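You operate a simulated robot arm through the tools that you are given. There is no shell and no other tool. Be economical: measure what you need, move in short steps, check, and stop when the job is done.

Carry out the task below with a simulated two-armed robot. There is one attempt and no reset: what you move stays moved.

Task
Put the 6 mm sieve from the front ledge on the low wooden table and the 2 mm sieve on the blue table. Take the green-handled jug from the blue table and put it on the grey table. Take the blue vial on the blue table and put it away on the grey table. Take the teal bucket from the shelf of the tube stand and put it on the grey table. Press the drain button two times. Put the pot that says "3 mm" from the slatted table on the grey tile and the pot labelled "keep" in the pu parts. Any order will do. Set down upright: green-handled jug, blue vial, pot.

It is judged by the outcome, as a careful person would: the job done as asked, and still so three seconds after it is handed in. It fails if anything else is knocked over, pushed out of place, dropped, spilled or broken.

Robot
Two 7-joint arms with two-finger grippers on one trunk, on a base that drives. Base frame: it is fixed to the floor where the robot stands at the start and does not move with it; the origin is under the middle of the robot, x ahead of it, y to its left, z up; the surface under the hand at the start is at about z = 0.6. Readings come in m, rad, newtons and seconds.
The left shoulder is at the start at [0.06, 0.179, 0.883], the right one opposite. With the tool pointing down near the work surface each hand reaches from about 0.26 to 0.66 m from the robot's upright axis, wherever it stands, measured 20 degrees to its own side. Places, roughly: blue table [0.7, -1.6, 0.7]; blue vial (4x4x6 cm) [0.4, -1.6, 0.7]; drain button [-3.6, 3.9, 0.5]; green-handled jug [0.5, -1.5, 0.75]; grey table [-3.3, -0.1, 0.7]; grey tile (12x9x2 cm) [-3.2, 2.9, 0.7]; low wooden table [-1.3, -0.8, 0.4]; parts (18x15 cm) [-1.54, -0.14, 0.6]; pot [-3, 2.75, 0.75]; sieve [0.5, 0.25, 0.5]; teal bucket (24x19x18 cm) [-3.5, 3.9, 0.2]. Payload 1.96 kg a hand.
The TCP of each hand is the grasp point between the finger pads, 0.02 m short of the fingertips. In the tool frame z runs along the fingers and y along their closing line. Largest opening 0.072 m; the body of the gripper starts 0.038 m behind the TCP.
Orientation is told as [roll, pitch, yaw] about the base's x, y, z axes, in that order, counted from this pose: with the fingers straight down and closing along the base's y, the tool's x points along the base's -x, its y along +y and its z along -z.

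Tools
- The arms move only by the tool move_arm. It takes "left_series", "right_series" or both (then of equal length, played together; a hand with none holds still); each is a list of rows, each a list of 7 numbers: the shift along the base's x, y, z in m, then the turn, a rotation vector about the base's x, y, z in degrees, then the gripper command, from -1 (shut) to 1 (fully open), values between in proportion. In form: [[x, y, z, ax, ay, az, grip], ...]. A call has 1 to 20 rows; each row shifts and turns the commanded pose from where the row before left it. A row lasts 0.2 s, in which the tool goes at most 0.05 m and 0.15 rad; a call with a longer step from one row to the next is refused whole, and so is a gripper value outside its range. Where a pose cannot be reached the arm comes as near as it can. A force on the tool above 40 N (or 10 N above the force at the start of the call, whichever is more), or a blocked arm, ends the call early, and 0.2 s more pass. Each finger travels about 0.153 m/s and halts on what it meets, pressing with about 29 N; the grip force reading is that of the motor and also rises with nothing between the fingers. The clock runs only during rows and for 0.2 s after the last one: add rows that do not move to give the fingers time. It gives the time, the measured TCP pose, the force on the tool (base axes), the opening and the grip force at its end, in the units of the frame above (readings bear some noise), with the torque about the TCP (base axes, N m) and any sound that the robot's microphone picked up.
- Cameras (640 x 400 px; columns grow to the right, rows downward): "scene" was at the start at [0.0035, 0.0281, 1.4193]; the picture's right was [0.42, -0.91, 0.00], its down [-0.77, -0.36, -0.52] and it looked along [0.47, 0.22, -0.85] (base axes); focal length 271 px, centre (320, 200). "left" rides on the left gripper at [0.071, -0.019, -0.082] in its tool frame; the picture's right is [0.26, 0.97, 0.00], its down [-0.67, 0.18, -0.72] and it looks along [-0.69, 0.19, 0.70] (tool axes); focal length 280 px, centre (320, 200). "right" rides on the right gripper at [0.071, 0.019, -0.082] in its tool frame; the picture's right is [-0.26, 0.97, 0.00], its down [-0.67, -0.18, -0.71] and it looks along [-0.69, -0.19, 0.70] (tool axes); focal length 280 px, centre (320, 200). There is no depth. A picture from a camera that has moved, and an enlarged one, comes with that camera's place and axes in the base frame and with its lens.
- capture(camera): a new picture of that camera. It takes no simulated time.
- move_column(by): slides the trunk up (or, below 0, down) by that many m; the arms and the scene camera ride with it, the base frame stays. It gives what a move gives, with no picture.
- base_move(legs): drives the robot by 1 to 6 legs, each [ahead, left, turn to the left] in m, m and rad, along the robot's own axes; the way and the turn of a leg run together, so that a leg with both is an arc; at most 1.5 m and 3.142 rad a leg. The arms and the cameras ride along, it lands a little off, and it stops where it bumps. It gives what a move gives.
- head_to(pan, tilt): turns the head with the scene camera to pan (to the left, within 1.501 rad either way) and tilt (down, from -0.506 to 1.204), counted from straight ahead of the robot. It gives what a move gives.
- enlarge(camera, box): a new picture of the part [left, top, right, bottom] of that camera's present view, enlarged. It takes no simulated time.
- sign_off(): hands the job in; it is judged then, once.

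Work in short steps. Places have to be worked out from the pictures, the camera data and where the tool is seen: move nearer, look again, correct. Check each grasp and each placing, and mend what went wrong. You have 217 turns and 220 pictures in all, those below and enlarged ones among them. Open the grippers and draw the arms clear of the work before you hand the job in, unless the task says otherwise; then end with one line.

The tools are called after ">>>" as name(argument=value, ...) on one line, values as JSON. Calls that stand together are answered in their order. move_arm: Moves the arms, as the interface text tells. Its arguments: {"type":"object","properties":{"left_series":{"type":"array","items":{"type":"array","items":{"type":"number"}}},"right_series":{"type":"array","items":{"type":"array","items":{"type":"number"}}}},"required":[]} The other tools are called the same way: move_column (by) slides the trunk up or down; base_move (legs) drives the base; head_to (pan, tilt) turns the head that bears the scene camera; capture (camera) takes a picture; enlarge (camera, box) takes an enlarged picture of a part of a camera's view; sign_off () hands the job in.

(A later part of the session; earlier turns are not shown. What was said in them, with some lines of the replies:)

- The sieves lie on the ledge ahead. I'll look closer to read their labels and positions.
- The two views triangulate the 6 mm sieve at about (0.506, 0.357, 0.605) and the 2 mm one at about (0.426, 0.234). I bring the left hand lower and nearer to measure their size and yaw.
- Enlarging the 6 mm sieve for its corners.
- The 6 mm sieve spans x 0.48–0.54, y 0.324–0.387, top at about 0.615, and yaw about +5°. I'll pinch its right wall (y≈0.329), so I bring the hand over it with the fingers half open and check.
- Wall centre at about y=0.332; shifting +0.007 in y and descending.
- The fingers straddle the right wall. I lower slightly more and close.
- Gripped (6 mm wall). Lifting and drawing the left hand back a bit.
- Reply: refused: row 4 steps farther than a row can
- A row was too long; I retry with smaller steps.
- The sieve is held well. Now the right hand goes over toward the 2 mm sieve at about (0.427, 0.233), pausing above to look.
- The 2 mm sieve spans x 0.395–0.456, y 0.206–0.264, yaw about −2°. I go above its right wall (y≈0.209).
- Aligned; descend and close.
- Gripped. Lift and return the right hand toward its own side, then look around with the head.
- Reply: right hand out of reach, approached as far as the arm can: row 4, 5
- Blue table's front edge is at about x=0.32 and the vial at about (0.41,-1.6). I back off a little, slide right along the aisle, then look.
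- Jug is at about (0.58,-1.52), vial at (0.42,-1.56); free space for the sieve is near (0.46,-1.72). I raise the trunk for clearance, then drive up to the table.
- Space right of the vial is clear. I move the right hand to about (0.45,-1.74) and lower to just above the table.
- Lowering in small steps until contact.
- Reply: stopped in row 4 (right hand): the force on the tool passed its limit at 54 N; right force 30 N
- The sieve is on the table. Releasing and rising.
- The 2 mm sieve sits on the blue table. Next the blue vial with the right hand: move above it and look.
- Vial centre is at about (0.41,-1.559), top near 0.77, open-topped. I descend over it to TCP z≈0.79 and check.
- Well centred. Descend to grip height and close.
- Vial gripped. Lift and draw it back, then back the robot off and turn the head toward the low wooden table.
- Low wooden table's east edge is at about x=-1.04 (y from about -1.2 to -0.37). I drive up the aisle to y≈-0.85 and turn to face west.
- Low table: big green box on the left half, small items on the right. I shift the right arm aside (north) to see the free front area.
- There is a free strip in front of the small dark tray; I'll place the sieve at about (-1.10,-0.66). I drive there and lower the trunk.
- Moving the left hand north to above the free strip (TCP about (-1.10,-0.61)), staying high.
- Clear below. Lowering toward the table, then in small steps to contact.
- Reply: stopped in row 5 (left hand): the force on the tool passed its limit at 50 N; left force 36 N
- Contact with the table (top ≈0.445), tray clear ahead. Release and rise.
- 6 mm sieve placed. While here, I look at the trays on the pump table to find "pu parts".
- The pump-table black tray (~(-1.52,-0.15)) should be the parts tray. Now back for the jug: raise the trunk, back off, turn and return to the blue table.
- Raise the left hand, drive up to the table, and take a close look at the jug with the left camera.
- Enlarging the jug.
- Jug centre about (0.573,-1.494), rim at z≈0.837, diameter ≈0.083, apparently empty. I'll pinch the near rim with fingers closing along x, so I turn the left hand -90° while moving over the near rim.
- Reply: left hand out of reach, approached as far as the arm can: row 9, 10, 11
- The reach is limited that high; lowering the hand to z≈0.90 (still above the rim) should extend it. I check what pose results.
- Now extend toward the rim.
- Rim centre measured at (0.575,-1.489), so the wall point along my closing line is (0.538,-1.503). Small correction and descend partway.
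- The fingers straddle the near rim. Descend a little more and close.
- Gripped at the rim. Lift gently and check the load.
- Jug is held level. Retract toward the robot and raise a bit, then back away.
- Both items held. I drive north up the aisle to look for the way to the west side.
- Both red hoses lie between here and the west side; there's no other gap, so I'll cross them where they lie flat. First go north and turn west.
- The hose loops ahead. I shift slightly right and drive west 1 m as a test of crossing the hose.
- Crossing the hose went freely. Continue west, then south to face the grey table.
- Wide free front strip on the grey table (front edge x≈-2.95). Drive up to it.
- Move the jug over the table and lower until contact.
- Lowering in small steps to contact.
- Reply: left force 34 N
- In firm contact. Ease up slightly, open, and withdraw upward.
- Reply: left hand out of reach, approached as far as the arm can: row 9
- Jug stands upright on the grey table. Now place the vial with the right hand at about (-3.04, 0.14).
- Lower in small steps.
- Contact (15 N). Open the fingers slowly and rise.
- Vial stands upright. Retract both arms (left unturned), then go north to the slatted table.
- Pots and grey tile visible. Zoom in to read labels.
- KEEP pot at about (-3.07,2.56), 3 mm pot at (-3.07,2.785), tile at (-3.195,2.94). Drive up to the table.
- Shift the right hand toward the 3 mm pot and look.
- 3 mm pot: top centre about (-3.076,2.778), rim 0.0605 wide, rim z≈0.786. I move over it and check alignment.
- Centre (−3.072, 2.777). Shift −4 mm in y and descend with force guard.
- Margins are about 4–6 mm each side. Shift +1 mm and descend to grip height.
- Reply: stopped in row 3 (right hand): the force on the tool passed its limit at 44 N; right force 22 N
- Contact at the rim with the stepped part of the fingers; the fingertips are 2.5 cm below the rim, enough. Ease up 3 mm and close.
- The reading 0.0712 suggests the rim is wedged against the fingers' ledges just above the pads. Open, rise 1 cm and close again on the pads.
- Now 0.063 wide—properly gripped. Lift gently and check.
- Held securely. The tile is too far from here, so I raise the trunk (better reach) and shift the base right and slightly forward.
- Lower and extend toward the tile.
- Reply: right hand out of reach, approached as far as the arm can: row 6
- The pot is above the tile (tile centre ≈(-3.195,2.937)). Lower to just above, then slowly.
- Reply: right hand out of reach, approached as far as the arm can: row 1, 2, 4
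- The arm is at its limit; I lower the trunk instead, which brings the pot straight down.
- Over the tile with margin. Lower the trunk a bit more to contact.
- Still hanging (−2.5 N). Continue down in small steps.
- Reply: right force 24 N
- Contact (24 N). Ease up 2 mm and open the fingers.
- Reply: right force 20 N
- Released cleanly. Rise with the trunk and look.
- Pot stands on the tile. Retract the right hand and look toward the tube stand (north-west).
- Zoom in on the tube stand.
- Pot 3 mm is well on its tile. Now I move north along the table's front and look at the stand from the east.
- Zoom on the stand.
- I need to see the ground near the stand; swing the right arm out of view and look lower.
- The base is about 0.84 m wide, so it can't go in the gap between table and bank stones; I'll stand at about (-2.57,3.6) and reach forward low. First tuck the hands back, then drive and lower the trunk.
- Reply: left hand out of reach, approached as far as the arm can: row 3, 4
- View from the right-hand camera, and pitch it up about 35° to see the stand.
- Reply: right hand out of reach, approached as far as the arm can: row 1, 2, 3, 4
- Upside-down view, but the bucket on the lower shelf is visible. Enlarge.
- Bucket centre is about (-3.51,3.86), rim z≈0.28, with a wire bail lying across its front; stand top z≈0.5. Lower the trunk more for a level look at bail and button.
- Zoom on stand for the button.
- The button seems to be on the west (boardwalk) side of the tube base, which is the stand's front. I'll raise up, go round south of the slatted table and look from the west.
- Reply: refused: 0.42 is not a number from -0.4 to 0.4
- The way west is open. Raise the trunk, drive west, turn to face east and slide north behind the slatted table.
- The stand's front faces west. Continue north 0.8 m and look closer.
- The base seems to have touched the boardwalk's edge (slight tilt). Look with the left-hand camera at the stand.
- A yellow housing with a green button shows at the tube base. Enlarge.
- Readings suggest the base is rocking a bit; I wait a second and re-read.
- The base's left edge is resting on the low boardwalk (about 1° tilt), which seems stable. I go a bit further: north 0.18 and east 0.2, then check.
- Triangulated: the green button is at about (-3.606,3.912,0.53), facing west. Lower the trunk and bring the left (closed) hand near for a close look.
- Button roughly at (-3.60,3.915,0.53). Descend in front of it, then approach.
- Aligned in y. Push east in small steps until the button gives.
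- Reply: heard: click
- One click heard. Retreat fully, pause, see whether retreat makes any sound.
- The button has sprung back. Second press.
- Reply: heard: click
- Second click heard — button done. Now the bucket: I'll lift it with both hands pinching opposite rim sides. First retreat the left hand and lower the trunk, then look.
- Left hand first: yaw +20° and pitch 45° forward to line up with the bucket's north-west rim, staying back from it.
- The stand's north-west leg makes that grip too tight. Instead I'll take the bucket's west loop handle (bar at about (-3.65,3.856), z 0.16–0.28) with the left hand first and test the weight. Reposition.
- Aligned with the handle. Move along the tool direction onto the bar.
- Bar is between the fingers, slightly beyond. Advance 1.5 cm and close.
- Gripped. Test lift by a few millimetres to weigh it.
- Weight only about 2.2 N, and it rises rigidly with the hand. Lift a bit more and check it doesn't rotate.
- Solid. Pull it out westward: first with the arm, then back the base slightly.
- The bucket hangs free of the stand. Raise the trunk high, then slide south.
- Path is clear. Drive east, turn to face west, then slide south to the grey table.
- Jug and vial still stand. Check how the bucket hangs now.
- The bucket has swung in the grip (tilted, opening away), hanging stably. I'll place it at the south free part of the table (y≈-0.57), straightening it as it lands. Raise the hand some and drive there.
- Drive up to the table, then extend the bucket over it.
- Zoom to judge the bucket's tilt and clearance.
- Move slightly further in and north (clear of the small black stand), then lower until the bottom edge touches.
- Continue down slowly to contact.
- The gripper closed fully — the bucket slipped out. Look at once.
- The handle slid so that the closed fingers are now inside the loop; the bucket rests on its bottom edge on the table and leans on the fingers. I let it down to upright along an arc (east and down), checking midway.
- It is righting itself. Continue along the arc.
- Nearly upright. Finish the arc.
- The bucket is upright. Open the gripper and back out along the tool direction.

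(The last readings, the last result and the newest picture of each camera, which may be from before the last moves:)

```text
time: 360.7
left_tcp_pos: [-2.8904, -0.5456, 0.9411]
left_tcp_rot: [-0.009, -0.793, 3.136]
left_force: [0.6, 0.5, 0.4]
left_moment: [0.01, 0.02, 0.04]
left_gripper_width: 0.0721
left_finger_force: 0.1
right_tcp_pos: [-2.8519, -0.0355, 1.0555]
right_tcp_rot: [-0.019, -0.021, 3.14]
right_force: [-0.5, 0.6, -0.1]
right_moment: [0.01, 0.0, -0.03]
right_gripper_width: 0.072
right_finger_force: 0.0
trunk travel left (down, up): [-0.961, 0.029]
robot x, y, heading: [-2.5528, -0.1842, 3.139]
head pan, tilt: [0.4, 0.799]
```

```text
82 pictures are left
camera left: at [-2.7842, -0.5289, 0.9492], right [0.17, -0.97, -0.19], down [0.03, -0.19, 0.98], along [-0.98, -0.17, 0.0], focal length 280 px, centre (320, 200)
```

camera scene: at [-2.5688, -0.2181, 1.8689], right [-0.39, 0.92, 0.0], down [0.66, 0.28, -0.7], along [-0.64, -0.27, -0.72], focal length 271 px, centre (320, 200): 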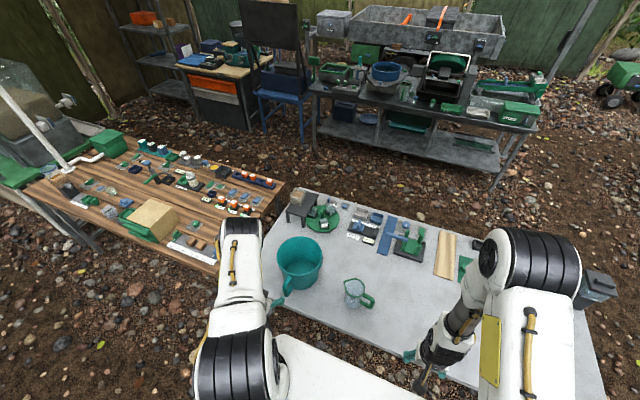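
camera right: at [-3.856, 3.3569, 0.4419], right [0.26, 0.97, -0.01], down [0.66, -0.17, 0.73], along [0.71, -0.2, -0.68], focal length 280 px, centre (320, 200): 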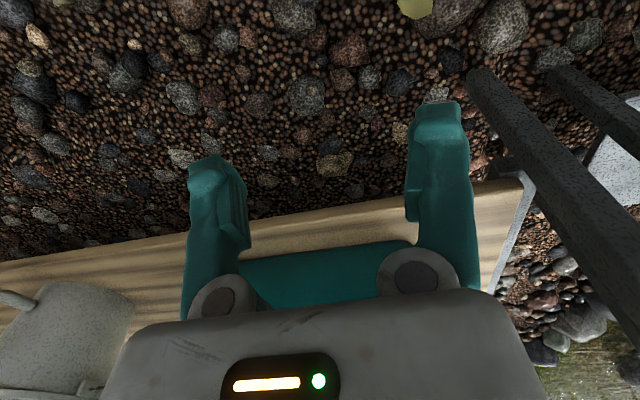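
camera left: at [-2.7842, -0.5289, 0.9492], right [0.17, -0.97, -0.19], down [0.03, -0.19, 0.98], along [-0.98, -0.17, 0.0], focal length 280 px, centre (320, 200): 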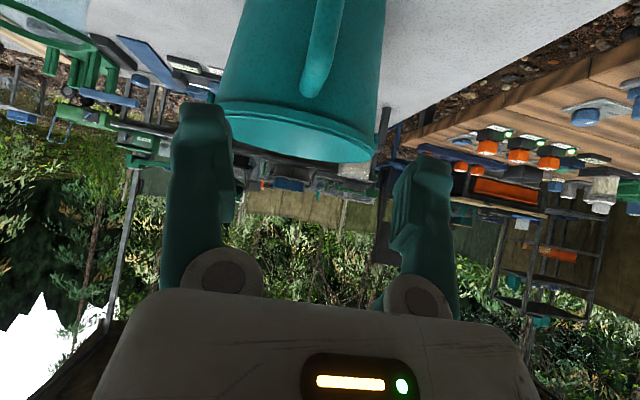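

The bucket stands upright on the grey table. Now for the KEEP pot: straighten the left hand, lower the trunk, and return to the slatted table.

>>> move_arm(left_series=[[0, 0, 0.02, 0, -7.6, 0, 1], [0, 0, 0.02, 0, -7.6, 0, 1], [0, 0, 0.02, 0, -7.6, 0, 1], [0, 0, 0, 0, -7.6, 0, 1], [0, 0, 0, 0, -7.6, 0, 1], [0, 0, 0, 0, -7.5, 0, 1], [0, 0, 0, 0, 0, 0, -1]])

>>> base_move(legs=[[-0.4, 0, 0], [0, -1.3, 0], [0, -1.28, 0]])

>>> move_column(by=-0.33)

>>> head_to(pan=0.0, tilt=0.75)

>>> capture(camera="scene")

```text
time: 362.3
left_tcp_pos: [-2.8919, -0.5456, 1.0035]
left_tcp_rot: [-0.011, 0.0, 3.136]
left_force: [0.4, -0.2, 1.0]
left_moment: [-0.04, 0.02, 0.01]
left_gripper_width: 0.0
left_finger_force: 28.7
right_tcp_pos: [-2.8527, -0.0347, 1.0555]
right_tcp_rot: [-0.018, -0.02, 3.141]
right_force: [0.3, 0.2, 0.3]
right_moment: [-0.01, 0.02, -0.03]
right_gripper_width: 0.072
right_finger_force: 0.1
trunk travel left (down, up): [-0.961, 0.029]
robot x, y, heading: [-2.5546, -0.1887, 3.137]
head pan, tilt: [0.4, 0.799]
```

```text
time: 376.9
left_tcp_pos: [-2.5015, 2.0071, 1.0028]
left_tcp_rot: [-0.014, 0.0, -3.114]
left_force: [-0.8, 0.9, 0.2]
left_moment: [-0.01, -0.03, 0.04]
left_gripper_width: 0.0
left_finger_force: 28.6
right_tcp_pos: [-2.4786, 2.5175, 1.0569]
right_tcp_rot: [-0.02, -0.021, -3.113]
right_force: [-0.1, 0.1, -0.8]
right_moment: [-0.01, 0.01, 0.01]
right_gripper_width: 0.0721
right_finger_force: 0.1
trunk travel left (down, up): [-0.961, 0.029]
robot x, y, heading: [-2.1773, 2.3796, -3.111]
head pan, tilt: [0.4, 0.799]
```

```text
time: 380.2
left_tcp_pos: [-2.5017, 2.0072, 0.6733]
left_tcp_rot: [-0.013, 0.0, -3.114]
left_force: [0.4, 0.9, -0.4]
left_moment: [0.0, 0.02, 0.01]
left_gripper_width: 0.0
left_finger_force: 28.7
right_tcp_pos: [-2.4786, 2.5191, 0.7259]
right_tcp_rot: [-0.021, -0.02, -3.112]
right_force: [-0.1, -0.3, 0.6]
right_moment: [0.04, 0.02, -0.01]
right_gripper_width: 0.0719
right_finger_force: 0.1
trunk travel left (down, up): [-0.631, 0.359]
robot x, y, heading: [-2.1777, 2.3769, -3.113]
head pan, tilt: [0.4, 0.799]
```

```text
time: 381.0
left_tcp_pos: [-2.5022, 2.0064, 0.673]
left_tcp_rot: [-0.012, 0.0, -3.113]
left_force: [0.3, -0.2, 0.2]
left_moment: [0.05, -0.01, 0.03]
left_gripper_width: 0.0002
left_finger_force: 29.3
right_tcp_pos: [-2.4789, 2.5188, 0.7256]
right_tcp_rot: [-0.018, -0.022, -3.112]
right_force: [0.4, 0.3, -0.5]
right_moment: [0.01, -0.01, 0.02]
right_gripper_width: 0.0722
right_finger_force: 0.0
trunk travel left (down, up): [-0.631, 0.359]
robot x, y, heading: [-2.1762, 2.3825, -3.116]
head pan, tilt: [0.0, 0.75]
```

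```text
81 pictures are left
camera scene: at [-2.1991, 2.3769, 1.5429], right [-0.03, 1.0, 0.0], down [0.68, 0.02, -0.73], along [-0.73, -0.02, -0.68], focal length 271 px, centre (320, 200)
```

scene: 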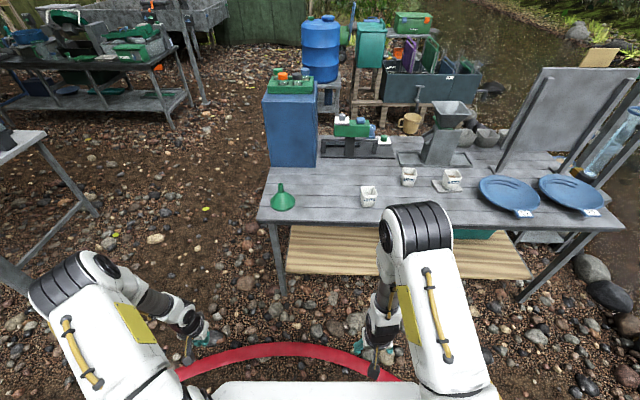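

Raise both hands above table level, then drive up and look at the KEEP pot.

>>> move_arm(left_series=[[0.02, 0, 0.045, 0, 0, 0, -1], [0, 0, 0.045, 0, 0, 0, -1], [0, 0, 0.045, 0, 0, 0, -1], [0, 0, 0.045, 0, 0, 0, -1], [0, 0, 0, 0, 0, 0, -1]], right_series=[[0, 0, 0.045, 0, 0, 0, 1], [0, 0, 0.045, 0, 0, 0, 1], [0, 0, 0.045, 0, 0, 0, 1], [0, 0, 0.04, 0, 0, 0, 1], [0, 0, 0, 0, 0, 0, 1]])

>>> base_move(legs=[[0.37, 0, -0.026]])

>>> capture(camera="right")

```text
time: 382.2
left_tcp_pos: [-2.4842, 2.0032, 0.8521]
left_tcp_rot: [-0.015, 0.001, -3.116]
left_force: [-0.5, 0.2, 0.0]
left_moment: [0.0, 0.03, -0.01]
left_gripper_width: 0.0
left_finger_force: 29.1
right_tcp_pos: [-2.48, 2.5195, 0.899]
right_tcp_rot: [-0.017, -0.018, -3.112]
right_force: [-0.7, -0.2, -0.5]
right_moment: [0.01, 0.01, 0.01]
right_gripper_width: 0.072
right_finger_force: 0.0
trunk travel left (down, up): [-0.631, 0.359]
robot x, y, heading: [-2.1811, 2.379, -3.113]
head pan, tilt: [0.0, 0.75]
```

```text
time: 384.6
left_tcp_pos: [-2.8557, 2.007, 0.853]
left_tcp_rot: [-0.011, 0.001, -3.14]
left_force: [-0.8, -1.2, 0.0]
left_moment: [0.0, -0.01, -0.02]
left_gripper_width: 0.0
left_finger_force: 29.0
right_tcp_pos: [-2.8401, 2.5222, 0.8988]
right_tcp_rot: [-0.019, -0.02, -3.139]
right_force: [-0.4, -0.5, 0.0]
right_moment: [-0.01, -0.02, -0.03]
right_gripper_width: 0.0722
right_finger_force: 0.0
trunk travel left (down, up): [-0.631, 0.359]
robot x, y, heading: [-2.5382, 2.3731, -3.139]
head pan, tilt: [0.0, 0.75]
```

```text
80 pictures are left
camera right: at [-2.7673, 2.5008, 0.979], right [-0.26, -0.97, -0.01], down [-0.66, 0.17, 0.73], along [-0.7, 0.2, -0.68], focal length 280 px, centre (320, 200)
```

right: 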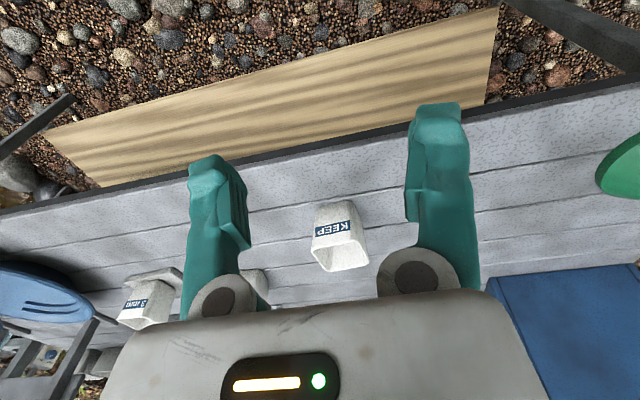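

KEEP pot at about (-3.07,2.56). Move the right hand closer (with small levelling) and measure.

>>> move_arm(right_series=[[-0.03, 0.01, 0, -1.1, -1.15, 0, 1], [-0.04, 0.01, 0, 0, 0, 0, 1], [-0.04, 0.012, 0, 0, 0, 0, 1], [-0.02, 0, 0, 0, 0, 0, 1], [0, 0, 0, 0, 0, 0, 1]])

>>> enlarge(camera="right", box=[240, 80, 440, 230])

```text
time: 385.8
left_tcp_pos: [-2.8556, 2.007, 0.8536]
left_tcp_rot: [-0.013, 0.001, -3.142]
left_force: [-0.4, 0.6, 0.0]
left_moment: [-0.03, 0.02, -0.02]
left_gripper_width: 0.0
left_finger_force: 28.9
right_tcp_pos: [-2.9707, 2.5539, 0.9005]
right_tcp_rot: [0.002, 0.0, -3.138]
right_force: [-0.3, -0.4, -0.1]
right_moment: [-0.01, -0.02, -0.04]
right_gripper_width: 0.0718
right_finger_force: 0.1
trunk travel left (down, up): [-0.631, 0.359]
robot x, y, heading: [-2.5422, 2.369, -3.142]
head pan, tilt: [0.0, 0.75]
```

```text
2.67 times, centred on (340, 155) of right
camera zoom: at [-2.9001, 2.5348, 0.9816], right [-0.26, -0.97, 0.0], down [-0.68, 0.18, 0.72], along [-0.69, 0.18, -0.7], focal length 748 px, centre (267, 320)
```

zoom: 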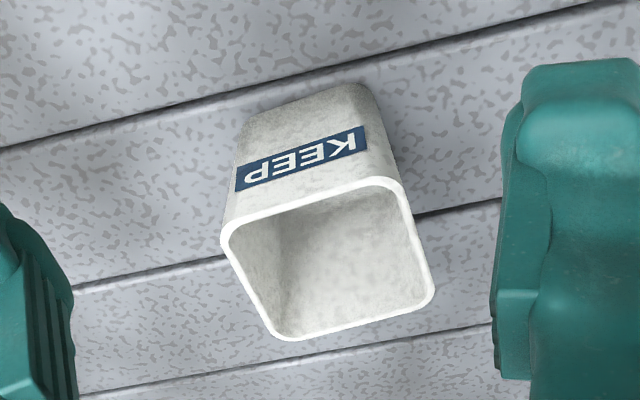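

KEEP pot rim centre (-3.074,2.556), yaw +5°. Align and hover.

>>> move_arm(right_series=[[-0.035, 0.001, 0, 0, 0, 5, 1], [-0.035, 0.001, 0, 0, 0, 0, 1], [-0.033, 0, -0.02, 0, 0, 0, 1], [0, 0, -0.03, 0, 0, 0, 1], [0, 0, -0.025, 0, 0, 0, 1], [0, 0, 0, 0, 0, 0, 1]])

>>> capture(camera="right")

```text
time: 387.2
left_tcp_pos: [-2.8561, 2.0066, 0.8533]
left_tcp_rot: [-0.011, -0.001, -3.141]
left_force: [0.7, 0.2, 0.4]
left_moment: [0.02, -0.03, -0.01]
left_gripper_width: 0.0002
left_finger_force: 28.9
right_tcp_pos: [-3.0721, 2.5553, 0.8245]
right_tcp_rot: [-0.001, 0.0, -3.05]
right_force: [1.0, 0.7, 0.5]
right_moment: [-0.01, 0.02, -0.03]
right_gripper_width: 0.0721
right_finger_force: 0.0
trunk travel left (down, up): [-0.631, 0.359]
robot x, y, heading: [-2.5384, 2.37, -3.139]
head pan, tilt: [0.0, 0.75]
```

```text
78 pictures are left
camera right: at [-2.9997, 2.542, 0.9064], right [-0.17, -0.98, 0.0], down [-0.69, 0.12, 0.72], along [-0.7, 0.12, -0.7], focal length 280 px, centre (320, 200)
```

right: 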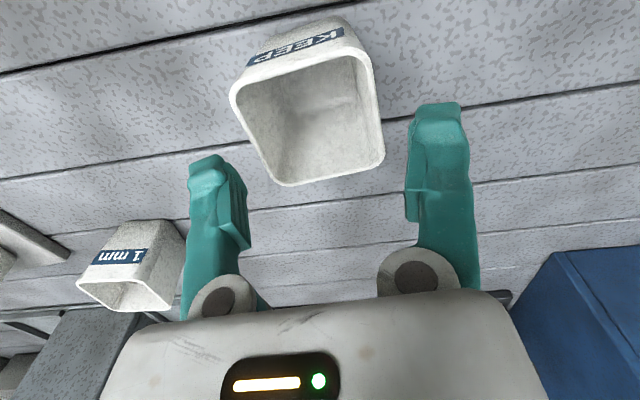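

Centred. Descend to the same grip height as before and close.

>>> move_arm(right_series=[[0, 0, -0.015, 0, 0, 0, 1], [0, 0, -0.016, 0, 0, 0, 1], [0, 0, 0, 0, 0, 0, 1], [0, 0, 0, 0, 0, 0, 0.6], [0, 0, 0, 0, 0, 0, 0.2], [0, 0, 0, 0, 0, 0, -0.4], [0, 0, 0, 0, 0, 0, -0.4]])

>>> capture(camera="right")

```text
time: 388.8
left_tcp_pos: [-2.8557, 2.0063, 0.853]
left_tcp_rot: [-0.012, 0.002, -3.142]
left_force: [0.0, -0.1, 0.3]
left_moment: [0.02, 0.02, 0.0]
left_gripper_width: 0.0001
left_finger_force: 28.9
right_tcp_pos: [-3.0723, 2.5564, 0.7927]
right_tcp_rot: [0.0, 0.002, -3.051]
right_force: [0.2, -0.4, 0.6]
right_moment: [0.05, -0.02, 0.02]
right_gripper_width: 0.062
right_finger_force: 28.9
trunk travel left (down, up): [-0.631, 0.359]
robot x, y, heading: [-2.5424, 2.3771, -3.134]
head pan, tilt: [0.0, 0.75]
```

```text
77 pictures are left
camera right: at [-2.9998, 2.5432, 0.8743], right [-0.17, -0.98, 0.0], down [-0.69, 0.12, 0.72], along [-0.7, 0.12, -0.7], focal length 280 px, centre (320, 200)
```

right: 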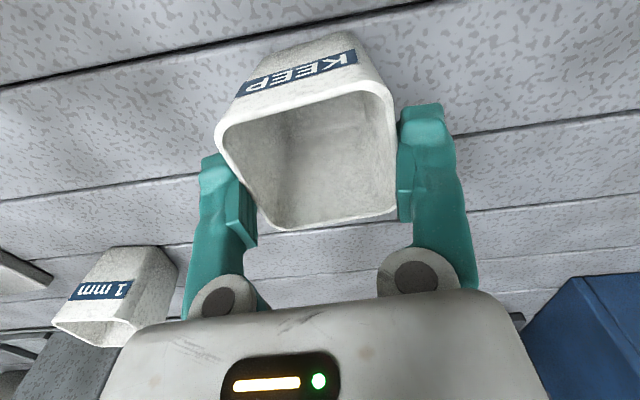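

Gripped. Lift and retract, then head for the pump table.

>>> move_arm(right_series=[[0, 0, 0.01, 0, 0, 0, -0.4], [0, 0, 0.03, 0, 0, 0, -0.4], [0, 0, 0.04, 0, 0, 0, -0.4], [0, 0, 0.04, 0, 0, 0, -0.4], [0.04, 0, 0.01, 0, 0, -5, -0.4], [0.045, 0, 0, 0, 0, 0, -0.4], [0.045, 0.01, 0, 0, 0, 0, -0.4], [0.02, 0.01, 0, 0, 0, 0, -0.4], [0, 0, 0, 0, 0, 0, -0.4]])

>>> base_move(legs=[[-0.38, 0, 0], [0, 1.1, 0], [0, 0, 3.14]])

>>> head_to(pan=-0.5, tilt=0.6)

>>> capture(camera="scene")

>>> capture(camera="right")

```text
time: 390.8
left_tcp_pos: [-2.8561, 2.0067, 0.8524]
left_tcp_rot: [-0.011, 0.002, -3.141]
left_force: [0.7, 0.2, -0.1]
left_moment: [-0.02, -0.02, -0.01]
left_gripper_width: 0.0
left_finger_force: 28.7
right_tcp_pos: [-2.9227, 2.5748, 0.9198]
right_tcp_rot: [0.001, 0.0, -3.137]
right_force: [0.7, 0.8, -0.5]
right_moment: [-0.01, 0.0, 0.03]
right_gripper_width: 0.0616
right_finger_force: 29.3
trunk travel left (down, up): [-0.631, 0.359]
robot x, y, heading: [-2.5385, 2.3759, -3.139]
head pan, tilt: [0.0, 0.75]
```

```text
time: 405.7
left_tcp_pos: [-1.8594, 1.6849, 0.8516]
left_tcp_rot: [-0.01, 0.001, 0.051]
left_force: [-0.5, 0.5, 0.1]
left_moment: [0.0, 0.03, -0.02]
left_gripper_width: 0.0
left_finger_force: 29.0
right_tcp_pos: [-1.763, 1.1214, 0.9195]
right_tcp_rot: [-0.001, -0.001, 0.055]
right_force: [0.0, 0.0, -1.7]
right_moment: [0.01, -0.05, 0.0]
right_gripper_width: 0.0607
right_finger_force: 29.0
trunk travel left (down, up): [-0.631, 0.359]
robot x, y, heading: [-2.1555, 1.3045, 0.055]
head pan, tilt: [0.0, 0.75]
```

```text
time: 406.6
left_tcp_pos: [-1.8586, 1.6858, 0.8525]
left_tcp_rot: [-0.011, 0.0, 0.052]
left_force: [-0.1, 0.2, 0.5]
left_moment: [0.0, 0.01, 0.03]
left_gripper_width: 0.0
left_finger_force: 28.9
right_tcp_pos: [-1.7622, 1.1215, 0.9193]
right_tcp_rot: [0.0, 0.002, 0.057]
right_force: [1.0, -1.5, -0.4]
right_moment: [0.01, 0.0, -0.01]
right_gripper_width: 0.0603
right_finger_force: 28.7
trunk travel left (down, up): [-0.631, 0.359]
robot x, y, heading: [-2.159, 1.3046, 0.054]
head pan, tilt: [-0.499, 0.6]
```

```text
76 pictures are left
camera scene: at [-2.1342, 1.2624, 1.5558], right [-0.43, -0.9, 0.0], down [-0.51, 0.24, -0.82], along [0.75, -0.35, -0.57], focal length 271 px, centre (320, 200)
```

scene: 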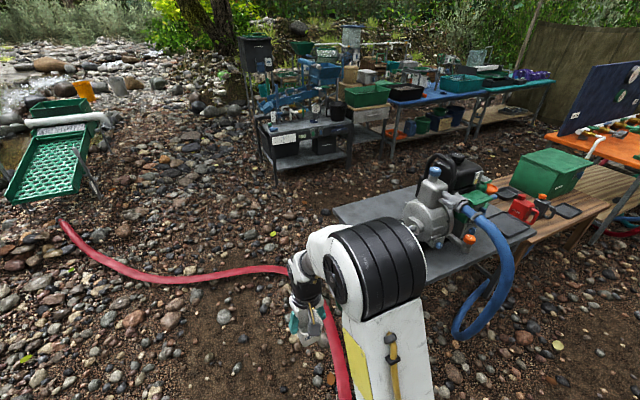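

```text
75 pictures are left
camera right: at [-1.8346, 1.1365, 1.0016], right [0.21, 0.98, 0.0], down [0.68, -0.15, 0.72], along [0.7, -0.15, -0.7], focal length 280 px, centre (320, 200)
```

right: 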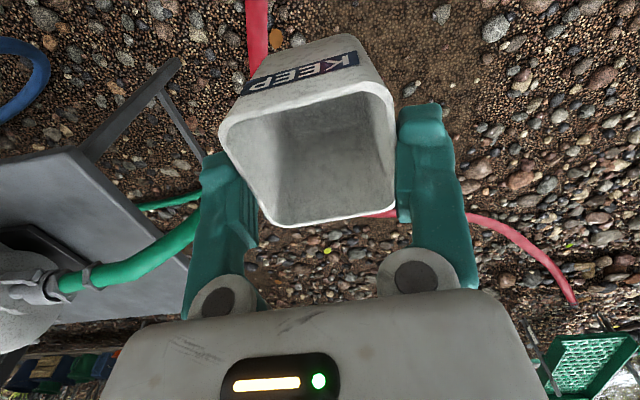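

The tray's side is best approached from the west; a blue hose arches there. I back a bit and slide south to look.

>>> base_move(legs=[[-0.12, 0, -0.055], [0, -1.4, 0]])

>>> head_to(pan=0.15, tilt=0.75)

>>> capture(camera="scene")

```text
time: 414.5
left_tcp_pos: [-1.9608, 0.2475, 0.8523]
left_tcp_rot: [-0.011, -0.001, -0.004]
left_force: [-0.2, 0.7, -0.5]
left_moment: [0.01, -0.02, -0.02]
left_gripper_width: 0.0001
left_finger_force: 28.9
right_tcp_pos: [-1.8948, -0.3213, 0.92]
right_tcp_rot: [0.001, 0.0, 0.0]
right_force: [-0.1, -1.2, -0.4]
right_moment: [-0.02, -0.02, 0.03]
right_gripper_width: 0.0604
right_finger_force: 29.3
trunk travel left (down, up): [-0.631, 0.359]
robot x, y, heading: [-2.28, -0.1157, 0.006]
head pan, tilt: [-0.499, 0.6]
```

```text
time: 415.6
left_tcp_pos: [-1.962, 0.2479, 0.8516]
left_tcp_rot: [-0.012, 0.001, -0.005]
left_force: [0.5, 0.2, 0.1]
left_moment: [0.0, 0.01, -0.01]
left_gripper_width: 0.0
left_finger_force: 29.3
right_tcp_pos: [-1.8954, -0.3216, 0.9192]
right_tcp_rot: [0.001, 0.0, 0.001]
right_force: [-0.1, -0.4, -0.7]
right_moment: [-0.02, 0.01, 0.01]
right_gripper_width: 0.0603
right_finger_force: 28.6
trunk travel left (down, up): [-0.631, 0.359]
robot x, y, heading: [-2.2761, -0.1141, 0.001]
head pan, tilt: [0.15, 0.75]
```

```text
74 pictures are left
camera scene: at [-2.2547, -0.1056, 1.543], right [0.15, -0.99, 0.0], down [-0.67, -0.1, -0.73], along [0.72, 0.11, -0.68], focal length 271 px, centre (320, 200)
```

scene: 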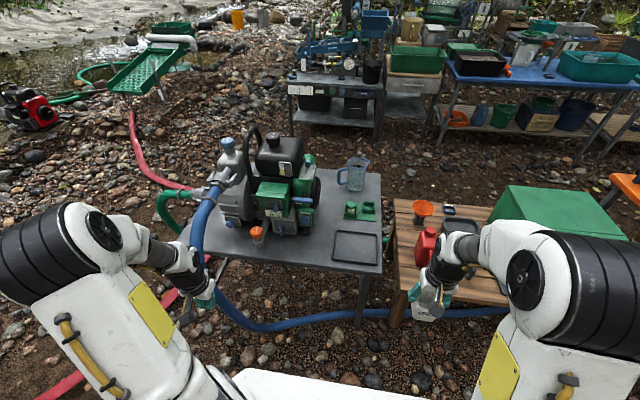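

The black tray sits on the pump table's near-right corner. Zoom for a label.

>>> enlarge(camera="scene", box=[310, 180, 410, 290])

```text
3.64 times, centred on (360, 235) of scene
camera zoom: at [-2.2547, -0.1056, 1.543], right [0.15, -0.99, 0.0], down [-0.67, -0.1, -0.73], along [0.72, 0.11, -0.68], focal length 986 px, centre (174, 73)
```

zoom: 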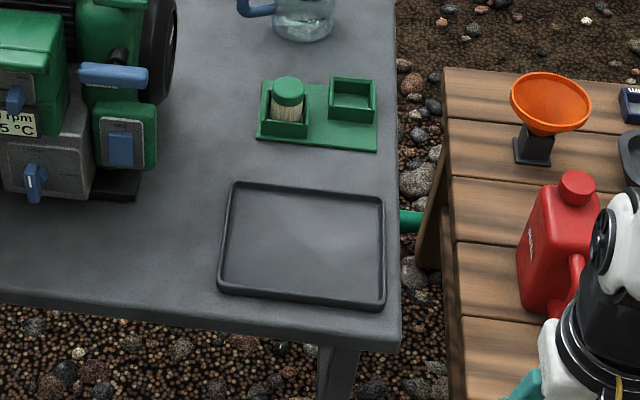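

Tray centre is (-1.535,-0.148). Raise the left hand out of the way, then drive closer.

>>> move_arm(left_series=[[-0.02, -0.02, 0.04, 0, 0, 0, -1], [-0.02, -0.02, 0.04, 0, 0, 0, -1], [0, -0.02, 0.04, 0, 0, 0, -1], [0, 0, 0, 0, 0, 0, -1]])

>>> base_move(legs=[[0.25, 0, 0]])

>>> capture(camera="scene")

>>> capture(camera="right")

```text
time: 416.6
left_tcp_pos: [-2.0004, 0.1884, 0.9688]
left_tcp_rot: [-0.014, 0.001, -0.003]
left_force: [0.4, -0.5, -0.2]
left_moment: [0.05, -0.01, -0.01]
left_gripper_width: 0.0
left_finger_force: 29.2
right_tcp_pos: [-1.8954, -0.3204, 0.9199]
right_tcp_rot: [-0.001, -0.001, -0.001]
right_force: [0.0, 1.2, 0.1]
right_moment: [-0.01, -0.06, 0.01]
right_gripper_width: 0.0601
right_finger_force: 29.0
trunk travel left (down, up): [-0.631, 0.359]
robot x, y, heading: [-2.2767, -0.115, -0.005]
head pan, tilt: [0.15, 0.75]
```

```text
time: 418.4
left_tcp_pos: [-1.7459, 0.1876, 0.968]
left_tcp_rot: [-0.013, -0.001, -0.002]
left_force: [0.9, 0.1, 0.0]
left_moment: [0.01, -0.01, -0.02]
left_gripper_width: 0.0
left_finger_force: 29.0
right_tcp_pos: [-1.6407, -0.3215, 0.9194]
right_tcp_rot: [0.0, -0.001, 0.001]
right_force: [0.8, 0.2, -1.0]
right_moment: [0.01, 0.0, -0.01]
right_gripper_width: 0.0605
right_finger_force: 28.8
trunk travel left (down, up): [-0.631, 0.359]
robot x, y, heading: [-2.0257, -0.1158, -0.0]
head pan, tilt: [0.15, 0.75]
```

```text
72 pictures are left
camera scene: at [-1.9994, -0.1054, 1.5429], right [0.15, -0.99, 0.0], down [-0.67, -0.1, -0.73], along [0.72, 0.11, -0.68], focal length 271 px, centre (320, 200)
```

scene: 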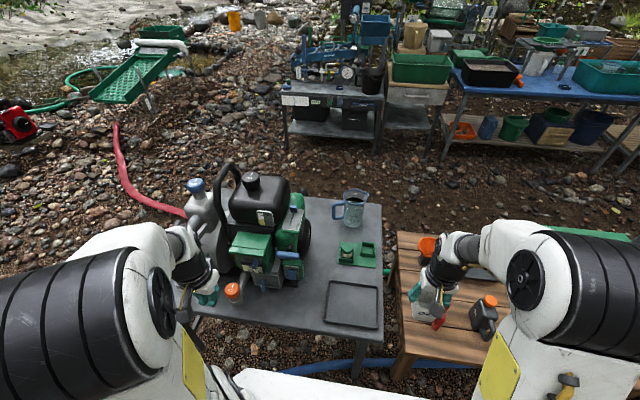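

```text
71 pictures are left
camera right: at [-1.7118, -0.3022, 1.0014], right [0.26, 0.97, 0.0], down [0.67, -0.18, 0.71], along [0.69, -0.19, -0.7], focal length 280 px, centre (320, 200)
```

right: 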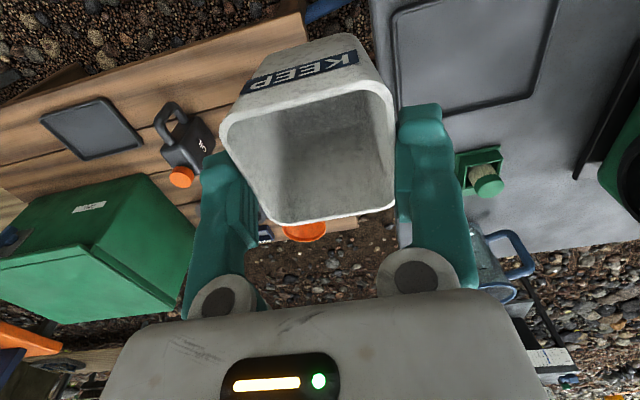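

Move the pot over the tray centre and lower toward it.

>>> move_arm(right_series=[[0.02, 0.035, 0, 0, 0, 0, -0.4], [0.02, 0.035, 0, 0, 0, 0, -0.4], [0.02, 0.035, 0, 0, 0, 0, -0.4], [0.02, 0.035, 0, 0, 0, 0, -0.4], [0.024, 0.034, 0, 0, 0, 0, -0.4], [0, 0, -0.04, 0, 0, 0, -0.4], [0, 0, -0.045, 0, 0, 0, -0.4], [0, 0, -0.045, 0, 0, 0, -0.4], [0, 0, -0.045, 0, 0, 0, -0.4], [0, 0, 0, 0, 0, 0, -0.4]])

>>> capture(camera="right")

>>> enlarge(camera="scene", box=[280, 210, 440, 350])

```text
time: 420.6
left_tcp_pos: [-1.7457, 0.1893, 0.9689]
left_tcp_rot: [-0.012, 0.0, -0.001]
left_force: [0.3, 0.1, 0.2]
left_moment: [-0.02, -0.01, -0.02]
left_gripper_width: 0.0
left_finger_force: 28.5
right_tcp_pos: [-1.5394, -0.1477, 0.746]
right_tcp_rot: [0.002, 0.0, 0.002]
right_force: [-0.1, -0.9, -0.3]
right_moment: [0.0, -0.01, 0.0]
right_gripper_width: 0.0601
right_finger_force: 28.8
trunk travel left (down, up): [-0.631, 0.359]
robot x, y, heading: [-2.0224, -0.1173, 0.002]
head pan, tilt: [0.15, 0.75]
```

```text
70 pictures are left
camera right: at [-1.6099, -0.1292, 0.828], right [0.26, 0.97, 0.0], down [0.67, -0.18, 0.72], along [0.69, -0.19, -0.7], focal length 280 px, centre (320, 200)
```

right: 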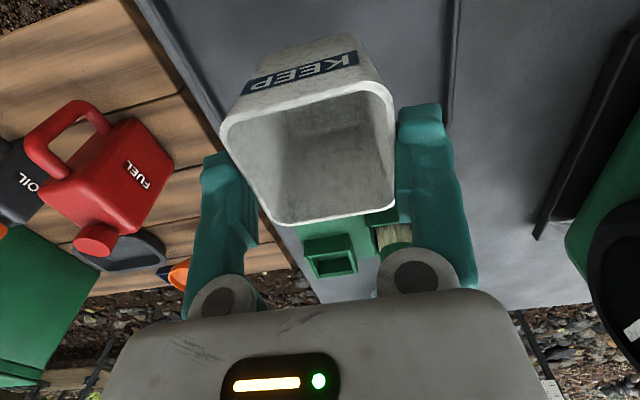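

```text
2.86 times, centred on (360, 280) of scene
camera zoom: at [-2.0007, -0.1053, 1.543], right [0.15, -0.99, 0.0], down [-0.67, -0.1, -0.73], along [0.72, 0.11, -0.68], focal length 775 px, centre (206, -29)
```

zoom: 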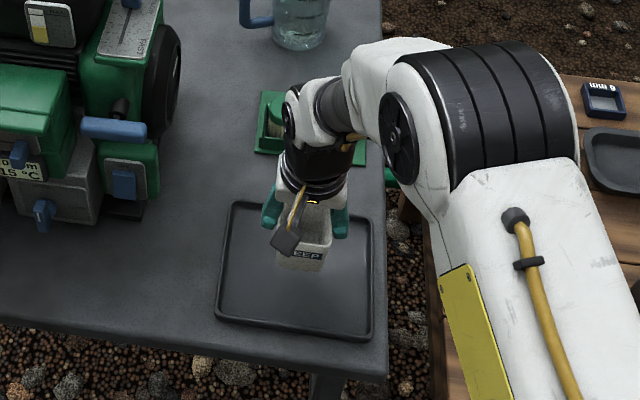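

Over the tray. Lower in small steps to contact.

>>> move_arm(right_series=[[0.002, 0, -0.012, 0, 0, 0, -0.4], [0, 0, -0.012, 0, 0, 0, -0.4], [0, 0, -0.008, 0, 0, 0, -0.4], [0, 0, -0.006, 0, 0, 0, -0.4], [0, 0, 0, 0, 0, 0, -0.4]])

```text
time: 421.8
left_tcp_pos: [-1.7447, 0.1891, 0.9688]
left_tcp_rot: [-0.013, 0.001, -0.001]
left_force: [-0.4, 0.2, 0.5]
left_moment: [0.02, 0.0, -0.01]
left_gripper_width: 0.0
left_finger_force: 29.4
right_tcp_pos: [-1.5348, -0.1473, 0.7087]
right_tcp_rot: [0.002, 0.0, 0.0]
right_force: [-0.6, 0.1, -0.5]
right_moment: [0.02, 0.02, -0.02]
right_gripper_width: 0.0601
right_finger_force: 28.6
trunk travel left (down, up): [-0.631, 0.359]
robot x, y, heading: [-2.0236, -0.119, -0.0]
head pan, tilt: [0.15, 0.75]
```

>>> move_arm(right_series=[[0, 0, -0.005, 0, 0, 0, -0.4], [0, 0, -0.004, 0, 0, 0, -0.4], [0, 0, -0.004, 0, 0, 0, -0.4], [0, 0, -0.003, 0, 0, 0, -0.4], [0, 0, 0, 0, 0, 0, -0.4]])

>>> capture(camera="right")

```text
time: 423.0
left_tcp_pos: [-1.7455, 0.1883, 0.9694]
left_tcp_rot: [-0.012, -0.003, -0.002]
left_force: [-0.2, 0.4, 0.2]
left_moment: [0.0, -0.01, -0.01]
left_gripper_width: 0.0
left_finger_force: 29.0
right_tcp_pos: [-1.5348, -0.1473, 0.6912]
right_tcp_rot: [-0.001, -0.001, -0.001]
right_force: [0.6, 0.2, -0.7]
right_moment: [-0.01, 0.01, -0.01]
right_gripper_width: 0.0603
right_finger_force: 28.8
trunk travel left (down, up): [-0.631, 0.359]
robot x, y, heading: [-2.0271, -0.1164, -0.004]
head pan, tilt: [0.15, 0.75]
```

```text
68 pictures are left
camera right: at [-1.6057, -0.1281, 0.7733], right [0.26, 0.97, 0.0], down [0.67, -0.18, 0.72], along [0.69, -0.19, -0.7], focal length 280 px, centre (320, 200)
```

right: 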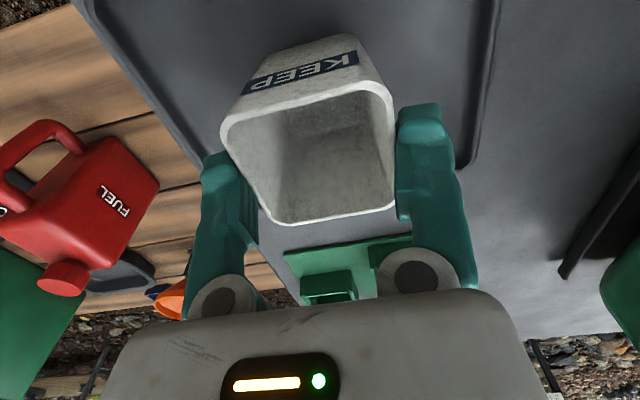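

Still no contact; continue down.

>>> move_arm(right_series=[[0, 0, -0.004, 0, 0, 0, -0.4], [0, 0, -0.004, 0, 0, 0, -0.4], [0, 0, -0.004, 0, 0, 0, -0.4], [0, 0, -0.003, 0, 0, 0, -0.4], [0, 0, 0, 0, 0, 0, -0.4]])

```text
time: 424.2
left_tcp_pos: [-1.7483, 0.1881, 0.9701]
left_tcp_rot: [-0.013, -0.004, -0.003]
left_force: [0.4, -0.1, -0.1]
left_moment: [0.02, 0.0, 0.01]
left_gripper_width: 0.0
left_finger_force: 29.4
right_tcp_pos: [-1.5336, -0.1471, 0.6803]
right_tcp_rot: [0.003, -0.008, 0.0]
right_force: [-7.0, -2.1, 28.5]
right_moment: [-0.09, 0.67, 0.02]
right_gripper_width: 0.0603
right_finger_force: 28.9
trunk travel left (down, up): [-0.631, 0.359]
robot x, y, heading: [-2.023, -0.1184, -0.002]
head pan, tilt: [0.15, 0.75]
stopped in row 5 (right hand): the force on the tool passed its limit at 41 N (the readings are from after the stop); the commanded pose is now the measured one
```

Contact with the tray. Ease up 2 mm, open, and rise.

>>> move_arm(right_series=[[0, 0, 0.002, 0, 0, 0, -0.4], [0, 0, 0, 0, 0, 0, 0.75], [0, 0, 0, 0, 0, 0, 1], [0, 0, 0, 0, 0, 0, 1], [0, 0, 0.02, 0, 0, 0, 1], [0, 0, 0.03, 0, 0, 0, 1], [0, 0, 0.04, 0, 0, 0, 1], [0, 0, 0.04, 0, 0, 0, 1], [0, 0, 0, 0, 0, 0, 1]])

>>> capture(camera="right")

>>> enlarge(camera="scene", box=[280, 210, 440, 350])

```text
time: 426.2
left_tcp_pos: [-1.7458, 0.188, 0.9686]
left_tcp_rot: [-0.013, 0.002, -0.002]
left_force: [0.1, -0.2, -1.7]
left_moment: [0.0, 0.03, 0.01]
left_gripper_width: 0.0001
left_finger_force: 28.7
right_tcp_pos: [-1.5349, -0.1456, 0.8076]
right_tcp_rot: [0.002, -0.002, 0.0]
right_force: [-0.6, 0.5, -0.1]
right_moment: [-0.01, 0.03, 0.0]
right_gripper_width: 0.0722
right_finger_force: 0.1
trunk travel left (down, up): [-0.631, 0.359]
robot x, y, heading: [-2.0278, -0.1176, -0.001]
head pan, tilt: [0.15, 0.75]
```

```text
67 pictures are left
camera right: at [-1.6067, -0.1258, 0.8891], right [0.26, 0.96, 0.0], down [0.67, -0.18, 0.72], along [0.69, -0.19, -0.7], focal length 280 px, centre (320, 200)
```

right: 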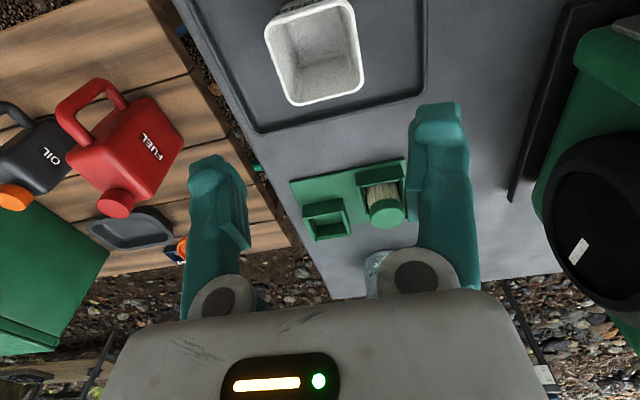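

```text
2.86 times, centred on (360, 280) of scene
camera zoom: at [-1.9996, -0.1053, 1.5429], right [0.15, -0.99, 0.0], down [-0.67, -0.1, -0.73], along [0.72, 0.11, -0.68], focal length 775 px, centre (206, -29)
```

zoom: 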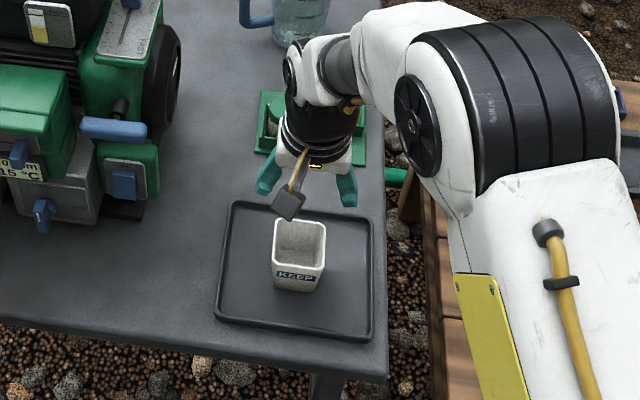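

KEEP pot stands upright in the tray. Withdraw both arms, open the grippers and back off, then take a last look.

>>> move_arm(left_series=[[0, 0, 0, 0, 0, 0, 1], [0, 0, 0, 0, 0, 0, 1], [0, 0, 0, 0, 0, 0, 1], [0, 0, 0, 0, 0, 0, 1], [0, 0, 0, 0, 0, 0, 1], [0, 0, 0, 0, 0, 0, 1]], right_series=[[0, 0, 0.04, 0, 0, 0, 1], [0, 0, 0.04, 0, 0, 0, 1], [-0.04, 0, 0.02, 0, 0, 0, 1], [-0.045, 0, 0, 0, 0, 0, 1], [-0.045, -0.02, 0, 0, 0, 0, 1], [-0.02, -0.04, 0, 0, 0, 0, 1]])

>>> base_move(legs=[[-0.2, 0, 0], [0, 0, 2.2]])

>>> head_to(pan=0.8, tilt=0.6)

>>> capture(camera="scene")

>>> head_to(pan=-0.5, tilt=0.45)

>>> capture(camera="scene")

```text
time: 427.6
left_tcp_pos: [-1.7459, 0.1885, 0.9681]
left_tcp_rot: [-0.013, 0.002, -0.002]
left_force: [0.8, -0.2, 0.0]
left_moment: [0.0, 0.01, 0.01]
left_gripper_width: 0.0718
left_finger_force: 0.1
right_tcp_pos: [-1.6832, -0.2064, 0.9106]
right_tcp_rot: [0.004, -0.003, 0.001]
right_force: [0.8, -0.9, -0.3]
right_moment: [-0.01, -0.03, 0.0]
right_gripper_width: 0.0721
right_finger_force: 0.1
trunk travel left (down, up): [-0.631, 0.359]
robot x, y, heading: [-2.0233, -0.1151, 0.002]
head pan, tilt: [0.15, 0.75]
```

```text
time: 434.4
left_tcp_pos: [-2.6371, -0.0722, 0.9689]
left_tcp_rot: [-0.013, -0.001, 2.198]
left_force: [-1.0, 0.0, -0.5]
left_moment: [0.03, -0.02, -0.02]
left_gripper_width: 0.0721
left_finger_force: 0.0
right_tcp_pos: [-2.3552, 0.2093, 0.9108]
right_tcp_rot: [0.003, -0.004, 2.199]
right_force: [0.2, 0.4, 0.8]
right_moment: [0.01, 0.0, -0.02]
right_gripper_width: 0.072
right_finger_force: 0.0
trunk travel left (down, up): [-0.631, 0.359]
robot x, y, heading: [-2.2225, -0.1191, 2.196]
head pan, tilt: [0.15, 0.75]
```

```text
time: 435.4
left_tcp_pos: [-2.6358, -0.0731, 0.9686]
left_tcp_rot: [-0.013, 0.0, 2.198]
left_force: [-0.1, 0.9, -0.7]
left_moment: [0.0, -0.01, 0.0]
left_gripper_width: 0.0721
left_finger_force: 0.1
right_tcp_pos: [-2.3549, 0.2092, 0.9105]
right_tcp_rot: [0.004, -0.004, 2.2]
right_force: [0.3, -0.2, 0.0]
right_moment: [-0.01, -0.01, -0.04]
right_gripper_width: 0.0719
right_finger_force: 0.1
trunk travel left (down, up): [-0.631, 0.359]
robot x, y, heading: [-2.2231, -0.1166, 2.201]
head pan, tilt: [0.799, 0.6]
```

```text
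65 pictures are left
camera scene: at [-2.2756, -0.1542, 1.5558], right [0.14, 0.99, 0.0], down [0.56, -0.08, -0.82], along [-0.82, 0.12, -0.57], focal length 271 px, centre (320, 200)
```

scene: 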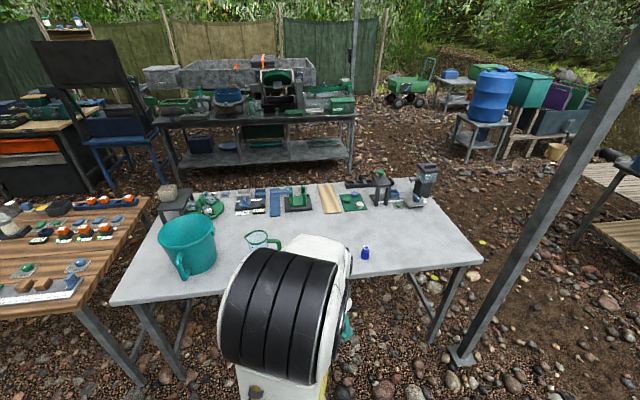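

```text
time: 436.9
left_tcp_pos: [-2.6353, -0.073, 0.9688]
left_tcp_rot: [-0.012, -0.002, 2.196]
left_force: [0.2, 0.2, 0.6]
left_moment: [0.05, 0.01, 0.01]
left_gripper_width: 0.072
left_finger_force: 0.0
right_tcp_pos: [-2.3537, 0.2108, 0.9111]
right_tcp_rot: [0.001, -0.003, 2.198]
right_force: [0.0, 0.0, 0.0]
right_moment: [0.01, 0.0, -0.02]
right_gripper_width: 0.0717
right_finger_force: 0.0
trunk travel left (down, up): [-0.631, 0.359]
robot x, y, heading: [-2.2281, -0.1146, 2.199]
head pan, tilt: [-0.499, 0.45]
```

```text
64 pictures are left
camera scene: at [-2.2002, -0.0757, 1.5694], right [0.99, 0.13, 0.0], down [0.06, -0.43, -0.9], along [-0.12, 0.89, -0.44], focal length 271 px, centre (320, 200)
```

scene: 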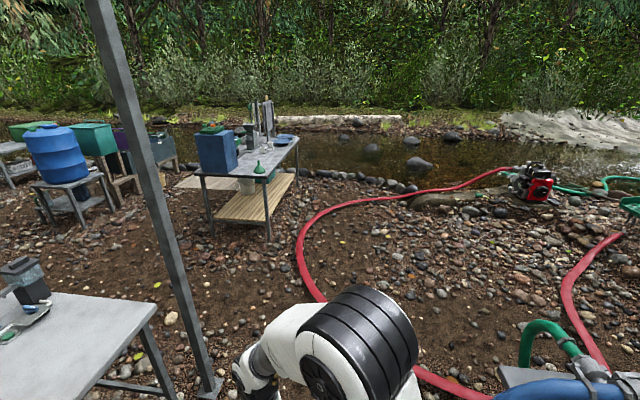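

Bucket, jug and vial stand on the grey table; the pots, the sieves and the two button presses are done, and the arms are clear with grippers open. Handing in.

>>> sign_off()

```text
The job is handed in.
```

All the steps are done and the job is handed in: both sieves, the jug, the vial, the bucket and both pots are in their places, and the drain button was pressed twice (I heard two clicks). While I was setting the bucket down it slipped in my grip and tilted, but it ended upright on the grey table. I found no label on the parts tray and picked it by its listed position.
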